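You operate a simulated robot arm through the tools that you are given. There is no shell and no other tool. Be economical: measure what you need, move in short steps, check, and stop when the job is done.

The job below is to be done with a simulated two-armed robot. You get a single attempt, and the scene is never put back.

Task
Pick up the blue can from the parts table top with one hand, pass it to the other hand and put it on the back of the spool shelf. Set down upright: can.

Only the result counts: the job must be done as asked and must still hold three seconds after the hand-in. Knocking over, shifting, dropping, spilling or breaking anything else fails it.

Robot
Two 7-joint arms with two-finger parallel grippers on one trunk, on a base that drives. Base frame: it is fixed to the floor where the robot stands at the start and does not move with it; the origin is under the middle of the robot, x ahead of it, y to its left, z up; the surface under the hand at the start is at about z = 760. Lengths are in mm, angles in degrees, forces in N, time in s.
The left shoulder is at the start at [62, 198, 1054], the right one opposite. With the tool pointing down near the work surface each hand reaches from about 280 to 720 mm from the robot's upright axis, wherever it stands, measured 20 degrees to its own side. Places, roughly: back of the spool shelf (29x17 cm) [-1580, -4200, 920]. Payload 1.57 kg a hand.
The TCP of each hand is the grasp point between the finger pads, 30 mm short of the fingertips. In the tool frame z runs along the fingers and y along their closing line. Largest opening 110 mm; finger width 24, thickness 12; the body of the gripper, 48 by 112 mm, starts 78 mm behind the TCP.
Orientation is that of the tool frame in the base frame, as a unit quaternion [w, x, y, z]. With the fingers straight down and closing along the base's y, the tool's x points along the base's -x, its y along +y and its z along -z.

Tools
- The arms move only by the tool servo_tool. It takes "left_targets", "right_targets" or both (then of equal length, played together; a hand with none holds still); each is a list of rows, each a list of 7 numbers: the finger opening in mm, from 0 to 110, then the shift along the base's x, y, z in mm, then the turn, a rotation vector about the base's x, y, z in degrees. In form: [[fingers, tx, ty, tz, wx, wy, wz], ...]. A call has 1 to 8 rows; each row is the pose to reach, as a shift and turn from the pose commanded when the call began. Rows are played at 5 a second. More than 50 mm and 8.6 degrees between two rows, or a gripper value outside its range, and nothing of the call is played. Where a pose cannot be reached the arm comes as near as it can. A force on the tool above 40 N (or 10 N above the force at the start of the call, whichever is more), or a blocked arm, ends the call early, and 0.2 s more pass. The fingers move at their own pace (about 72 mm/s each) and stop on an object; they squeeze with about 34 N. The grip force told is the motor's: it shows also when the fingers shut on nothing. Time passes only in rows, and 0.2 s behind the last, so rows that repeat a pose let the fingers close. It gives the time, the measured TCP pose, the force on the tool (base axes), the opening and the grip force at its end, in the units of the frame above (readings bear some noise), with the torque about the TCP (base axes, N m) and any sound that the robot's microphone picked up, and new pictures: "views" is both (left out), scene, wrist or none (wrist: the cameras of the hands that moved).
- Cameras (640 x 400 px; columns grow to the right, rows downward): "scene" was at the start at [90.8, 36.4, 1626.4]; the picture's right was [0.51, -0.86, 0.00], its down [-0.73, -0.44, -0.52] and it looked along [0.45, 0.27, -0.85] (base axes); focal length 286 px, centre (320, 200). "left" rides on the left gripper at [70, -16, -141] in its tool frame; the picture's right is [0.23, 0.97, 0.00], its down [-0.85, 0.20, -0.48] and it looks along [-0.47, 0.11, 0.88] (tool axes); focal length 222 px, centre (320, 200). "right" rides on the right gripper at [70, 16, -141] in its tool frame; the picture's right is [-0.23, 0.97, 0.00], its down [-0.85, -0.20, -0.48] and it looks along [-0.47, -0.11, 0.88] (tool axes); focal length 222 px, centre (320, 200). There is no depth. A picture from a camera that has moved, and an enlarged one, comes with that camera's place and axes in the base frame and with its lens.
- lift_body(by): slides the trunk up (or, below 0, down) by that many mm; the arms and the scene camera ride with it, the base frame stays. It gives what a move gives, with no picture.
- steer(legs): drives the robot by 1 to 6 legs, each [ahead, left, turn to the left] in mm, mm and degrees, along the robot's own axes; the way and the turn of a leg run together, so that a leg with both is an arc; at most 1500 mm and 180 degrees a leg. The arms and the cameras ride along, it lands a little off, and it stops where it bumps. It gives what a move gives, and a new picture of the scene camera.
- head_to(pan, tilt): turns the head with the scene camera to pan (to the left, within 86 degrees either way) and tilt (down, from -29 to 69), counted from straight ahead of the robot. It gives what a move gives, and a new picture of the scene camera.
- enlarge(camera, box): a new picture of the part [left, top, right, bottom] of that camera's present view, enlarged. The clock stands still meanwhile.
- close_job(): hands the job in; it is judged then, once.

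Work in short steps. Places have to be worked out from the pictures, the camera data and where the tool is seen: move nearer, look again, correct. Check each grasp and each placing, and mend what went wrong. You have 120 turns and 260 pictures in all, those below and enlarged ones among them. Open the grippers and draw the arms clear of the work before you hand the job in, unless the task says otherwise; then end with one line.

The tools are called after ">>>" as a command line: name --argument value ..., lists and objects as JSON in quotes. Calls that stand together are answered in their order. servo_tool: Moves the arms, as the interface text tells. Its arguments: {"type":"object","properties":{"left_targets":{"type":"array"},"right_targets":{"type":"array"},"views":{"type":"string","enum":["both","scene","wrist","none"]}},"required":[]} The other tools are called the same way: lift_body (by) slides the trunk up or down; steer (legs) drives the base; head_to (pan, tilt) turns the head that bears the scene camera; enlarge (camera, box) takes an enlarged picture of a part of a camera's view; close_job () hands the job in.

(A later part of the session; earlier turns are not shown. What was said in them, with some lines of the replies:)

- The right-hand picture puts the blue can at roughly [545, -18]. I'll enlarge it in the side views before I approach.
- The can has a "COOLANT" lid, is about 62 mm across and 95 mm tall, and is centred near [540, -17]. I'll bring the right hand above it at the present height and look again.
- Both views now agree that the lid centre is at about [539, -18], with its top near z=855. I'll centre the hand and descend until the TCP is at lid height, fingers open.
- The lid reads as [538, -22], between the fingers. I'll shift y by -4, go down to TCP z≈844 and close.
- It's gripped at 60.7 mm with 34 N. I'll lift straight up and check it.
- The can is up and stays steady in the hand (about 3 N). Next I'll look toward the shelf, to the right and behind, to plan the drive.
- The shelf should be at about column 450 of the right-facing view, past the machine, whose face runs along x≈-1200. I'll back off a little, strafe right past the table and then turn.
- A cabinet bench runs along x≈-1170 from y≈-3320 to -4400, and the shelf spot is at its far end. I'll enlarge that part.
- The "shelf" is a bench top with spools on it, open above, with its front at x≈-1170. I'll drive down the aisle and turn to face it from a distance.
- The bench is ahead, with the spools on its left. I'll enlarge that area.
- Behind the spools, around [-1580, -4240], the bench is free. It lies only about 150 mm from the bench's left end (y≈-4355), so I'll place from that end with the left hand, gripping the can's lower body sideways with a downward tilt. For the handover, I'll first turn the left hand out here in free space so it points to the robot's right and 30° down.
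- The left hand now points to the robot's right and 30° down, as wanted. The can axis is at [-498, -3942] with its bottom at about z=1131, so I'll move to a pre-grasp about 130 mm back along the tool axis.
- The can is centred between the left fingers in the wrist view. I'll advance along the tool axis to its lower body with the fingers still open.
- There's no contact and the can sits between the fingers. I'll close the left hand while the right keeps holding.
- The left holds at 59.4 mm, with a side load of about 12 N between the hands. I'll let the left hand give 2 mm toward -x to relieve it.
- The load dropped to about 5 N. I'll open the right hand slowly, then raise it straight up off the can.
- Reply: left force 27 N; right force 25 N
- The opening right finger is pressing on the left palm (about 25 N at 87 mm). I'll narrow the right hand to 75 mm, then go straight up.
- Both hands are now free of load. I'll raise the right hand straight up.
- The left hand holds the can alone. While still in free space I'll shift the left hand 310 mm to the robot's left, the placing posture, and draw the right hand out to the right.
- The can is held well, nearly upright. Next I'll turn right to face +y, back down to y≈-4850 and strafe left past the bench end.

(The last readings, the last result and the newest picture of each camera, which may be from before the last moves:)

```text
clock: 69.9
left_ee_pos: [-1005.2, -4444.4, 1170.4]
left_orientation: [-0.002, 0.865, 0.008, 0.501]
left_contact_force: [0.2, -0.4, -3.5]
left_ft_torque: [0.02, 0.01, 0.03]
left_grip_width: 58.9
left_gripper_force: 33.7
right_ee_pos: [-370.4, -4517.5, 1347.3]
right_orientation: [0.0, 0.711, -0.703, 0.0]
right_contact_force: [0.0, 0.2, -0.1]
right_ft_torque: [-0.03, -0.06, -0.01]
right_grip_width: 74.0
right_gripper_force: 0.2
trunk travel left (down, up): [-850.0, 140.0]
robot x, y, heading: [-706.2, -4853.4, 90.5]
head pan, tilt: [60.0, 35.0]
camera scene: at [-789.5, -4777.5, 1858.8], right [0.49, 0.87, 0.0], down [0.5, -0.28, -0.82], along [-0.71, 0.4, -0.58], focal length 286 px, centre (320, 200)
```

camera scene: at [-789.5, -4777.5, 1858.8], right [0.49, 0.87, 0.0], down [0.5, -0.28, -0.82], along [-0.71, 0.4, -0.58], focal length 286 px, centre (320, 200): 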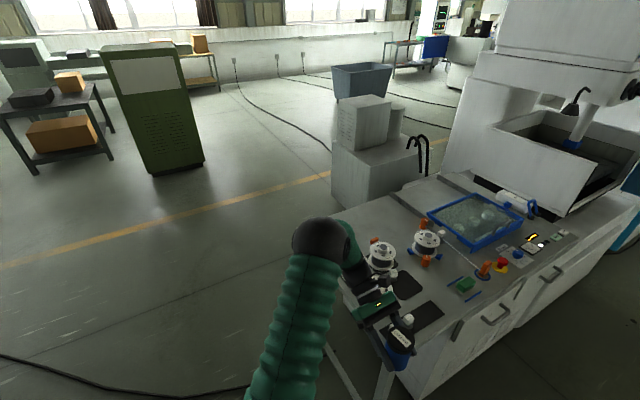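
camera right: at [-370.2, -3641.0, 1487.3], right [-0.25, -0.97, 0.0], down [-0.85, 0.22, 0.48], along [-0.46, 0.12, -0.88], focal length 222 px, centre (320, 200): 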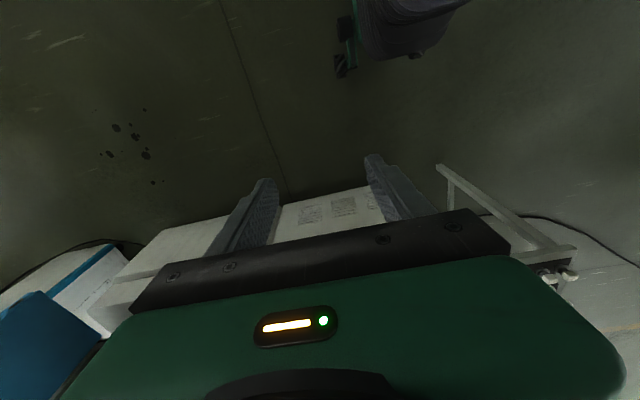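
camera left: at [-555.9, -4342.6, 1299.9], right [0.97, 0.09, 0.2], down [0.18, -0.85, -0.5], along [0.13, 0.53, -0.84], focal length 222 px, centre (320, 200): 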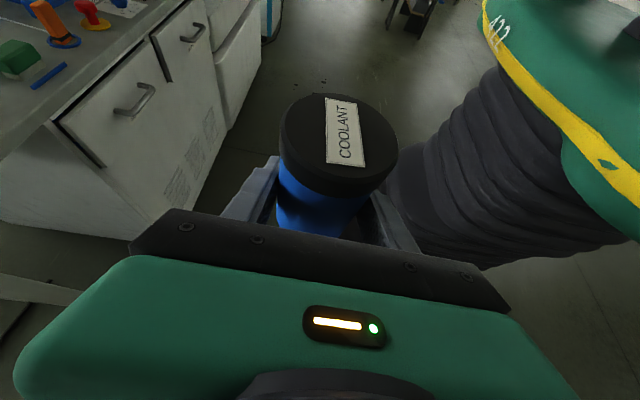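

Everything rides well and the bench end is at y≈-4345. I'll strafe the remaining 580 mm left and look down at the placing area.

>>> steer --legs '[[0, 580, -0.5]]'

>>> head_to --pan 25 --tilt 45

```text
clock: 73.2
left_ee_pos: [-1572.1, -4444.4, 1172.2]
left_orientation: [0.002, 0.867, 0.002, 0.498]
left_contact_force: [-0.3, -0.1, -2.2]
left_ft_torque: [-0.01, 0.02, 0.01]
left_grip_width: 59.0
left_gripper_force: 33.8
right_ee_pos: [-936.2, -4525.3, 1346.5]
right_orientation: [0.0, 0.707, -0.707, -0.002]
right_contact_force: [0.7, 0.8, 0.5]
right_ft_torque: [-0.01, 0.01, 0.0]
right_grip_width: 74.0
right_gripper_force: 0.0
trunk travel left (down, up): [-850.0, 140.0]
robot x, y, heading: [-1288.2, -4857.3, 89.8]
head pan, tilt: [60.0, 35.0]
camera scene: at [-1354.8, -4780.7, 1859.3], right [0.5, 0.87, 0.0], down [0.49, -0.29, -0.82], along [-0.71, 0.41, -0.57], focal length 286 px, centre (320, 200)
```

scene: 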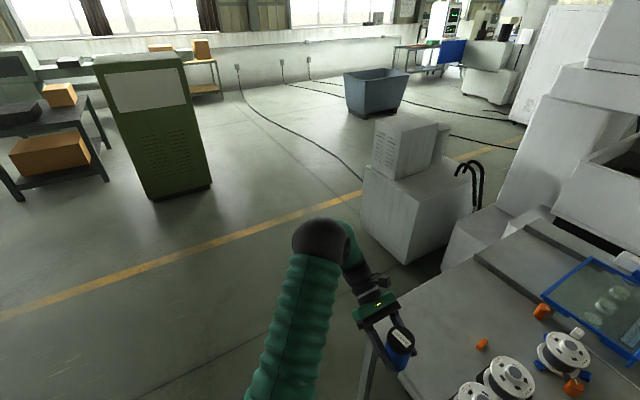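

```text
clock: 74.2
left_ee_pos: [-1575.6, -4446.1, 1170.7]
left_orientation: [0.002, 0.866, 0.002, 0.5]
left_contact_force: [-0.1, -0.6, -2.9]
left_ft_torque: [-0.01, 0.05, 0.05]
left_grip_width: 59.0
left_gripper_force: 33.8
right_ee_pos: [-941.7, -4526.9, 1346.2]
right_orientation: [0.001, -0.707, 0.707, 0.001]
right_contact_force: [-0.4, -1.0, 0.1]
right_ft_torque: [0.0, 0.03, -0.02]
right_grip_width: 74.1
right_gripper_force: 0.0
trunk travel left (down, up): [-850.0, 140.0]
robot x, y, heading: [-1286.9, -4858.4, 90.2]
head pan, tilt: [25.0, 45.0]
camera scene: at [-1320.0, -4751.1, 1844.2], right [0.91, 0.42, 0.0], down [0.3, -0.64, -0.71], along [-0.3, 0.64, -0.71], focal length 286 px, centre (320, 200)
```

scene: 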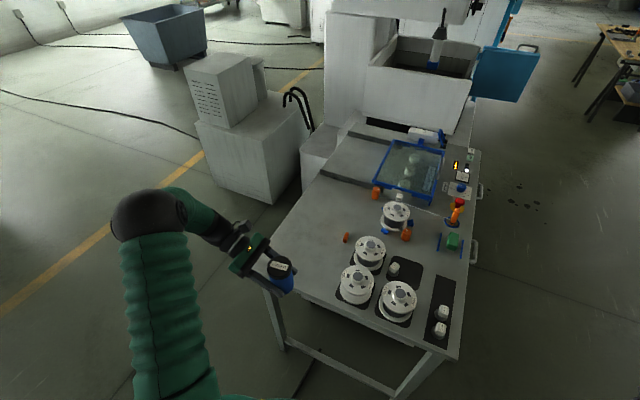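

This view shows the free back strip of the bench clearly. I'll enlarge it.

>>> enlarge --camera "scene" --box '[220, 200, 420, 325]'

```text
3.20 times, centred on (320, 262) of scene
camera zoom: at [-1320.0, -4751.1, 1844.2], right [0.91, 0.42, 0.0], down [0.3, -0.64, -0.71], along [-0.3, 0.64, -0.71], focal length 914 px, centre (320, 0)
```

zoom: 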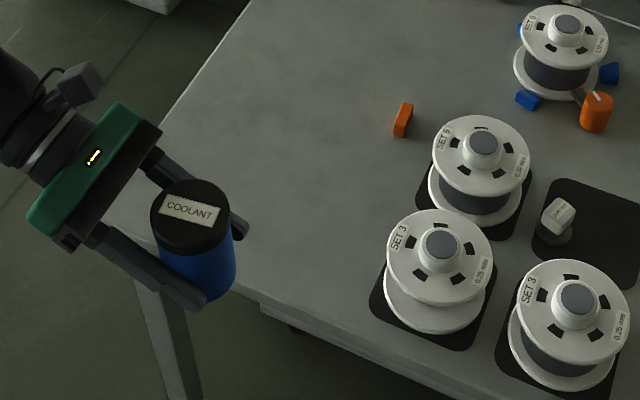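

The bench end is at y≈-4360, its back edge is at x≈-1795, the nearest spool edge is at x≈-1460, and an orange block sits at [-1525, -4070]. I'll place at [-1580, -4230], driving ahead 140 mm and covering the rest with the arm.

>>> steer --legs '[[140, 0, 0]]'

>>> servo_tool --left_targets '[[40, 0, 20, 0, 0, 0, 0], [40, 0, 40, 0, 0, 0, 0], [40, 0, 60, 0, 0, 0, 0], [40, 0, 75, 0, 0, 0, 0], [40, 0, 75, 0, 0, 0, 0]]' --views "both"

```text
clock: 75.5
left_ee_pos: [-1578.8, -4308.2, 1171.9]
left_orientation: [0.0, 0.865, 0.001, 0.501]
left_contact_force: [0.2, -0.2, -2.8]
left_ft_torque: [0.0, 0.02, 0.01]
left_grip_width: 59.0
left_gripper_force: 34.2
right_ee_pos: [-943.3, -4388.6, 1349.4]
right_orientation: [-0.004, 0.708, -0.707, -0.001]
right_contact_force: [0.8, 1.0, 0.6]
right_ft_torque: [-0.01, 0.01, -0.03]
right_grip_width: 74.2
right_gripper_force: 0.0
trunk travel left (down, up): [-850.0, 140.0]
robot x, y, heading: [-1287.5, -4715.9, 90.1]
head pan, tilt: [25.0, 45.0]
camera scene: at [-1324.2, -4617.3, 1844.6], right [0.91, 0.42, 0.0], down [0.3, -0.64, -0.71], along [-0.3, 0.64, -0.71], focal length 286 px, centre (320, 200)
```

scene: 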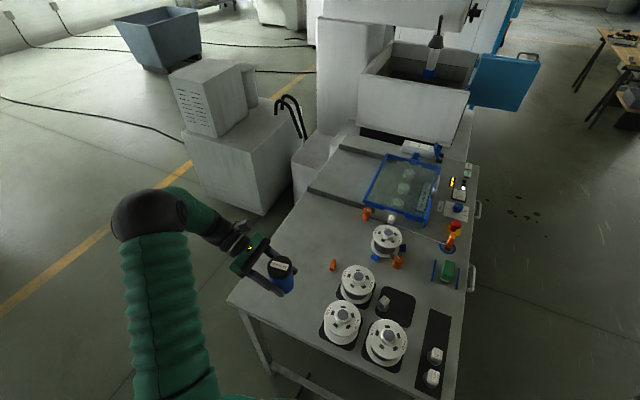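

```text
clock: 76.7
left_ee_pos: [-1576.9, -4230.5, 1170.4]
left_orientation: [0.002, 0.866, 0.001, 0.5]
left_contact_force: [-0.4, -0.6, -3.1]
left_ft_torque: [0.01, 0.03, -0.01]
left_grip_width: 59.1
left_gripper_force: 34.4
right_ee_pos: [-942.4, -4385.8, 1346.9]
right_orientation: [0.001, -0.707, 0.707, 0.001]
right_contact_force: [-1.1, -0.4, 0.8]
right_ft_torque: [0.0, -0.03, -0.01]
right_grip_width: 74.1
right_gripper_force: 0.0
trunk travel left (down, up): [-850.0, 140.0]
robot x, y, heading: [-1287.9, -4717.0, 90.0]
head pan, tilt: [25.0, 45.0]
camera scene: at [-1321.9, -4610.0, 1844.2], right [0.91, 0.42, 0.0], down [0.3, -0.64, -0.71], along [-0.3, 0.64, -0.71], focal length 286 px, centre (320, 200)
camera left: at [-1664.1, -4212.5, 1301.4], right [0.11, -0.97, 0.2], down [-0.84, -0.2, -0.5], along [0.53, -0.11, -0.84], focal length 222 px, centre (320, 200)
```

scene: 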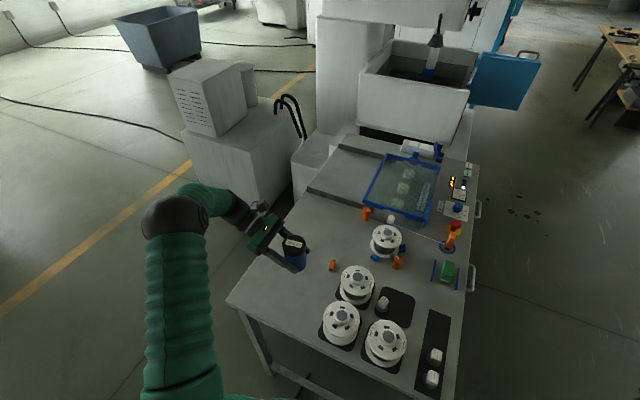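
left: 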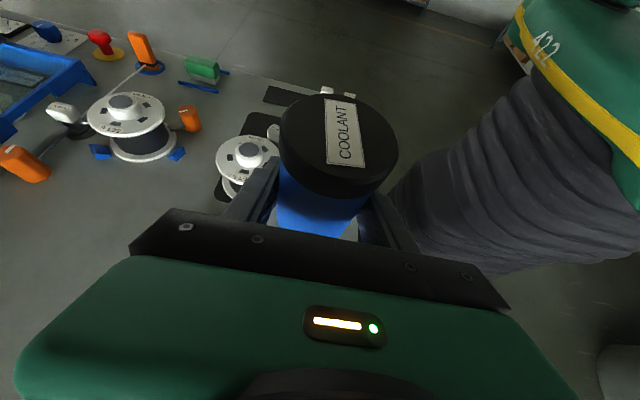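

The can is directly above the target spot. I'll lower the trunk 150 mm and then check the clearance.

>>> lift_body --by -150

>>> enlarge --camera "scene" --box '[200, 160, 440, 310]'

```text
clock: 78.5
left_ee_pos: [-1577.2, -4228.4, 1019.5]
left_orientation: [0.002, 0.866, 0.002, 0.5]
left_contact_force: [-0.9, -0.3, -3.1]
left_ft_torque: [-0.01, 0.0, 0.02]
left_grip_width: 58.8
left_gripper_force: 34.1
right_ee_pos: [-942.5, -4386.0, 1197.8]
right_orientation: [0.0, -0.707, 0.707, 0.0]
right_contact_force: [-0.9, 0.1, 0.1]
right_ft_torque: [-0.01, -0.01, 0.0]
right_grip_width: 74.1
right_gripper_force: 0.0
trunk travel left (down, up): [-700.0, 290.0]
robot x, y, heading: [-1286.9, -4719.1, 89.9]
head pan, tilt: [25.0, 45.0]
```

```text
2.67 times, centred on (320, 235) of scene
camera zoom: at [-1322.7, -4609.2, 1694.1], right [0.91, 0.42, 0.0], down [0.3, -0.64, -0.71], along [-0.3, 0.64, -0.71], focal length 761 px, centre (320, 107)
```

zoom: 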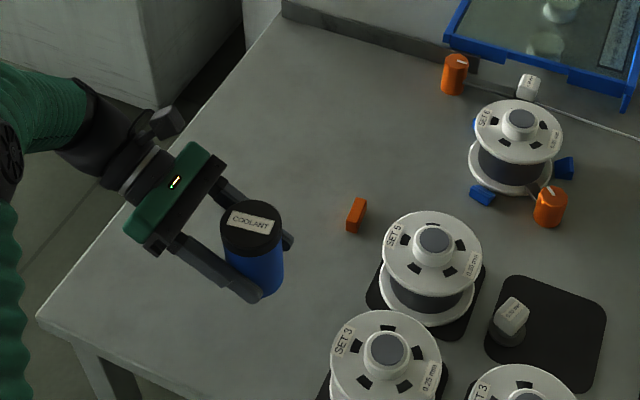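

There's plenty of clearance around the can, whose bottom should be about 60 mm above the bench. I'll lower it with the arm 45 mm and then creep down.

>>> servo_tool --left_targets '[[40, 0, 0, -15, 0, 0, 0], [40, 0, 0, -30, 0, 0, 0], [40, 0, 0, -42, 0, 0, 0], [40, 0, 0, -50, 0, 0, 0], [40, 0, 0, -50, 0, 0, 0]]' --views "both"

```text
clock: 79.7
left_ee_pos: [-1577.3, -4229.8, 969.0]
left_orientation: [0.002, 0.866, 0.002, 0.5]
left_contact_force: [0.8, 1.1, -2.5]
left_ft_torque: [0.01, 0.01, -0.02]
left_grip_width: 59.1
left_gripper_force: 33.9
right_ee_pos: [-942.1, -4385.3, 1196.7]
right_orientation: [0.001, -0.707, 0.707, 0.001]
right_contact_force: [-0.3, -0.3, 0.1]
right_ft_torque: [-0.01, -0.01, 0.02]
right_grip_width: 74.0
right_gripper_force: 0.1
trunk travel left (down, up): [-700.0, 290.0]
robot x, y, heading: [-1282.8, -4718.2, 89.9]
head pan, tilt: [25.0, 45.0]
camera scene: at [-1322.7, -4609.3, 1694.1], right [0.91, 0.42, 0.0], down [0.3, -0.64, -0.71], along [-0.3, 0.64, -0.71], focal length 286 px, centre (320, 200)
camera left: at [-1664.4, -4212.7, 1099.8], right [0.11, -0.97, 0.2], down [-0.84, -0.2, -0.5], along [0.53, -0.11, -0.84], focal length 222 px, centre (320, 200)
```

scene: 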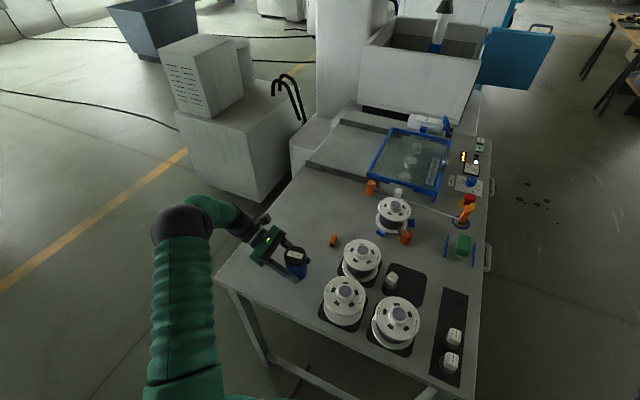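
left: 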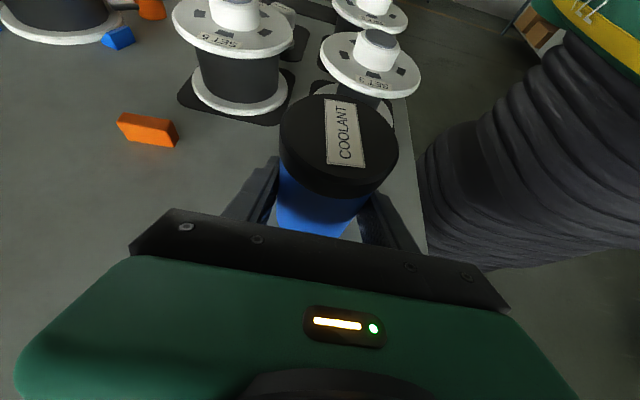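

No contact yet, and the can's bottom should be at about z=932. I'll creep down in 3 mm steps and watch the force.

>>> servo_tool --left_targets '[[40, 0, 0, -3, 0, 0, 0], [40, 0, 0, -5, 0, 0, 0], [40, 0, 0, -7, 0, 0, 0], [40, 0, 0, -9, 0, 0, 0], [40, 0, 0, -9, 0, 0, 0]]' --views "none"

```text
clock: 80.9
left_ee_pos: [-1576.2, -4229.4, 960.8]
left_orientation: [0.002, 0.866, 0.002, 0.5]
left_contact_force: [0.2, 0.4, -2.5]
left_ft_torque: [-0.01, -0.03, -0.01]
left_grip_width: 58.8
left_gripper_force: 33.4
right_ee_pos: [-943.5, -4385.4, 1197.5]
right_orientation: [0.002, -0.707, 0.707, 0.0]
right_contact_force: [-0.1, 0.3, 0.2]
right_ft_torque: [0.01, -0.01, 0.01]
right_grip_width: 74.1
right_gripper_force: 0.1
trunk travel left (down, up): [-700.0, 290.0]
robot x, y, heading: [-1285.9, -4714.5, 89.7]
head pan, tilt: [25.0, 45.0]
```

Still free, so I'll keep creeping down.

>>> servo_tool --left_targets '[[40, 0, 0, -2, 0, 0, 0], [40, 0, 0, -4, 0, 0, 0], [40, 0, 0, -4, 0, 0, 0]]' --views "none"

>>> enlarge --camera "scene" --box '[250, 220, 346, 280]'

```text
clock: 81.7
left_ee_pos: [-1577.5, -4229.2, 957.2]
left_orientation: [0.001, 0.866, 0.001, 0.5]
left_contact_force: [-3.4, 1.2, 7.2]
left_ft_torque: [0.21, 0.28, -0.02]
left_grip_width: 58.8
left_gripper_force: 33.9
right_ee_pos: [-943.2, -4385.5, 1197.4]
right_orientation: [0.001, -0.707, 0.707, 0.001]
right_contact_force: [0.3, 0.5, 0.4]
right_ft_torque: [0.02, -0.01, 0.01]
right_grip_width: 74.0
right_gripper_force: 0.0
trunk travel left (down, up): [-700.0, 290.0]
robot x, y, heading: [-1283.8, -4719.2, 90.3]
head pan, tilt: [25.0, 45.0]
```

```text
6.67 times, centred on (298, 250) of scene
camera zoom: at [-1322.3, -4610.6, 1694.4], right [0.91, 0.42, 0.0], down [0.3, -0.64, -0.71], along [-0.3, 0.64, -0.71], focal length 1903 px, centre (467, -133)
```

zoom: 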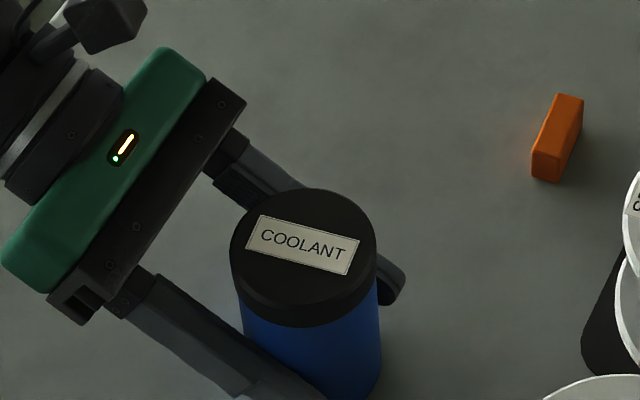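

Contact: the force in z went from -2.5 to +7 N, so the can rests on the bench. I'll open the left fingers gradually.

>>> servo_tool --left_targets '[[56, 0, 0, 0, 0, 0, 0], [64, 0, 0, 0, 0, 0, 0], [76, 0, 0, 0, 0, 0, 0], [92, 0, 0, 0, 0, 0, 0], [100, 0, 0, 0, 0, 0, 0], [100, 0, 0, 0, 0, 0, 0]]' --views "both"

```text
clock: 83.1
left_ee_pos: [-1576.7, -4229.9, 957.5]
left_orientation: [0.002, 0.866, 0.002, 0.5]
left_contact_force: [0.3, 0.8, -0.3]
left_ft_torque: [0.01, -0.01, 0.03]
left_grip_width: 100.0
left_gripper_force: 0.1
right_ee_pos: [-942.6, -4385.2, 1197.2]
right_orientation: [0.001, -0.707, 0.707, 0.001]
right_contact_force: [-0.1, 0.0, -0.5]
right_ft_torque: [-0.02, 0.04, 0.02]
right_grip_width: 73.9
right_gripper_force: 0.0
trunk travel left (down, up): [-700.0, 290.0]
robot x, y, heading: [-1286.0, -4714.1, 89.9]
head pan, tilt: [25.0, 45.0]
camera scene: at [-1322.4, -4609.9, 1694.1], right [0.91, 0.42, 0.0], down [0.3, -0.64, -0.71], along [-0.3, 0.64, -0.71], focal length 286 px, centre (320, 200)
camera left: at [-1664.7, -4212.3, 1087.9], right [0.11, -0.97, 0.2], down [-0.84, -0.2, -0.5], along [0.53, -0.11, -0.84], focal length 222 px, centre (320, 200)
```

scene: 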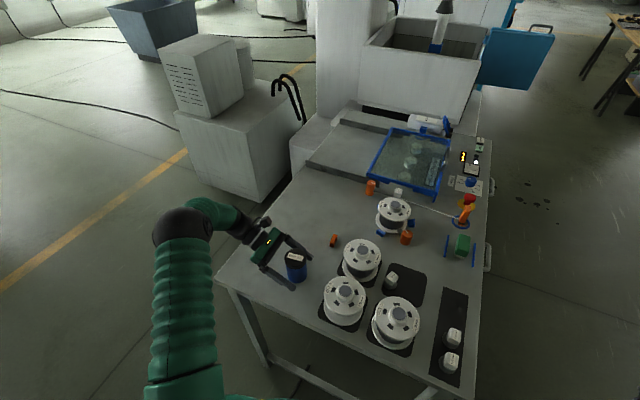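
left: 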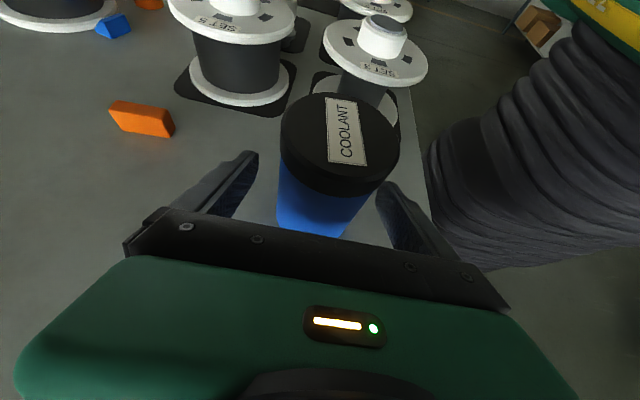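

The can stands free. I'll withdraw the left hand back along its tool axis (-x and up).

>>> servo_tool --left_targets '[[100, -17, 0, 10, 0, 0, 0], [100, -35, 0, 20, 0, 0, 0], [100, -60, 0, 35, 0, 0, 0], [100, -85, 0, 55, 0, 0, 0], [100, -100, 0, 95, 0, 0, 0], [100, -100, 0, 140, 0, 0, 0], [100, -100, 0, 180, 0, 0, 0]]' --views "both"

```text
clock: 84.7
left_ee_pos: [-1677.2, -4232.3, 1139.9]
left_orientation: [0.002, 0.866, 0.001, 0.499]
left_contact_force: [0.2, 0.6, -0.2]
left_ft_torque: [-0.01, -0.02, 0.02]
left_grip_width: 100.2
left_gripper_force: 0.1
right_ee_pos: [-941.0, -4385.0, 1196.8]
right_orientation: [0.001, -0.707, 0.707, 0.001]
right_contact_force: [0.0, -0.4, 0.3]
right_ft_torque: [0.01, 0.01, 0.0]
right_grip_width: 73.9
right_gripper_force: 0.2
trunk travel left (down, up): [-700.0, 290.0]
robot x, y, heading: [-1286.7, -4717.0, 90.3]
head pan, tilt: [25.0, 45.0]
camera scene: at [-1321.3, -4610.7, 1694.2], right [0.91, 0.42, 0.0], down [0.3, -0.64, -0.71], along [-0.3, 0.64, -0.71], focal length 286 px, centre (320, 200)
camera left: at [-1764.5, -4213.7, 1271.0], right [0.11, -0.97, 0.2], down [-0.84, -0.2, -0.5], along [0.53, -0.11, -0.84], focal length 222 px, centre (320, 200)
```

scene: 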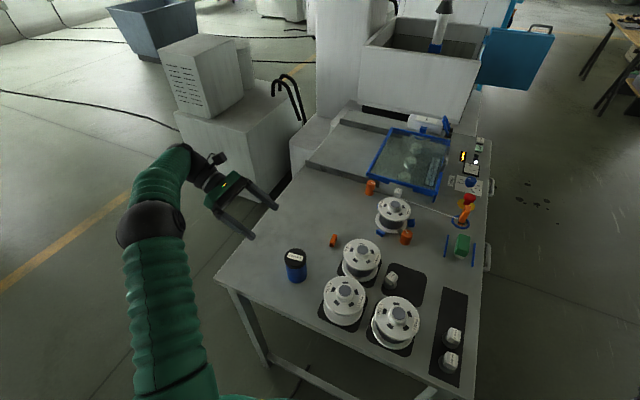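
left: 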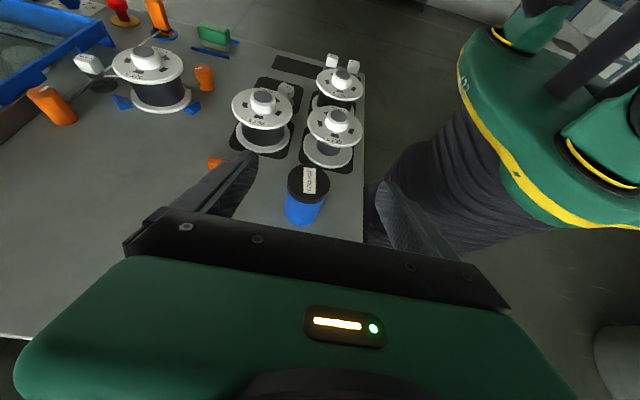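

The can stands upright near [-1577, -4230] and nothing else moved. I'll drive back so the arms clear the bench, then take a last look.

>>> steer --legs '[[-250, 0, 0]]'

>>> enlarge --camera "scene" --box '[230, 150, 430, 275]'

```text
clock: 86.5
left_ee_pos: [-1677.0, -4474.3, 1139.3]
left_orientation: [0.003, 0.866, 0.001, 0.5]
left_contact_force: [0.3, 0.6, 0.5]
left_ft_torque: [-0.03, 0.02, 0.01]
left_grip_width: 99.9
left_gripper_force: 0.1
right_ee_pos: [-943.2, -4630.2, 1195.6]
right_orientation: [0.002, -0.706, 0.708, 0.001]
right_contact_force: [1.0, 0.0, 0.2]
right_ft_torque: [-0.02, -0.01, 0.01]
right_grip_width: 74.2
right_gripper_force: 0.1
trunk travel left (down, up): [-700.0, 290.0]
robot x, y, heading: [-1283.8, -4963.2, 89.6]
head pan, tilt: [25.0, 45.0]
camera scene: at [-1322.6, -4853.0, 1693.9], right [0.91, 0.42, 0.0], down [0.3, -0.64, -0.7], along [-0.3, 0.64, -0.71], focal length 286 px, centre (320, 200)
```

scene: 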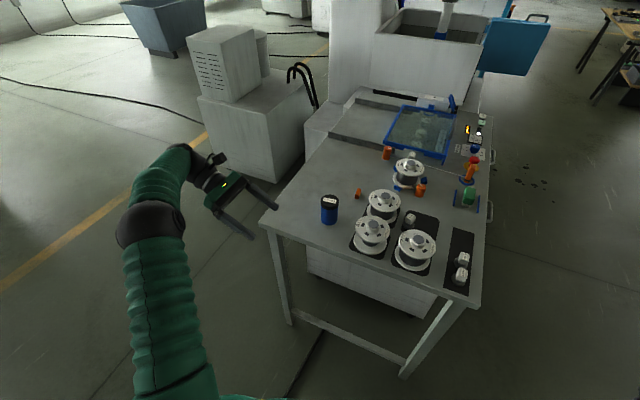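

```text
3.20 times, centred on (330, 212) of scene
camera zoom: at [-1322.6, -4853.0, 1693.9], right [0.91, 0.42, 0.0], down [0.3, -0.64, -0.7], along [-0.3, 0.64, -0.71], focal length 914 px, centre (288, 160)
```

zoom: 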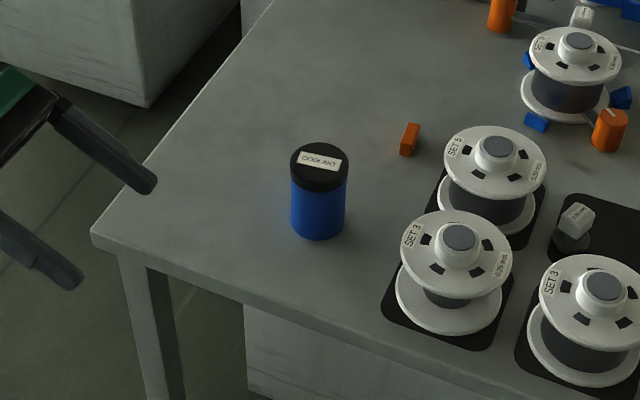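

The can stands upright at about [-1578, -4230] on the back of the shelf, with everything around it undisturbed. I'll open the right gripper fully before handing in.

>>> servo_tool --left_targets '[[110, 0, 0, 0, 0, 0, 0], [110, 0, 0, 0, 0, 0, 0]]' --right_targets '[[110, 0, 0, 0, 0, 0, 0], [110, 0, 0, 0, 0, 0, 0]]' --views "none"

>>> close_job

```text
clock: 87.1
left_ee_pos: [-1676.3, -4475.9, 1139.0]
left_orientation: [0.003, 0.865, -0.001, 0.501]
left_contact_force: [-0.3, 0.1, -0.2]
left_ft_torque: [-0.02, 0.0, 0.02]
left_grip_width: 110.1
left_gripper_force: 0.0
right_ee_pos: [-942.5, -4634.0, 1197.8]
right_orientation: [0.002, -0.706, 0.708, 0.001]
right_contact_force: [-0.5, 0.4, -0.4]
right_ft_torque: [-0.03, 0.02, 0.0]
right_grip_width: 110.3
right_gripper_force: 0.0
trunk travel left (down, up): [-700.0, 290.0]
robot x, y, heading: [-1284.1, -4962.4, 90.0]
head pan, tilt: [25.0, 45.0]
```

```text
The job is handed in.
```

The right hand picked up the blue can and passed it to the left, which set it upright on the back of the spool shelf at about [-1578, -4230]; nothing else there was disturbed, and both grippers are open and clear.
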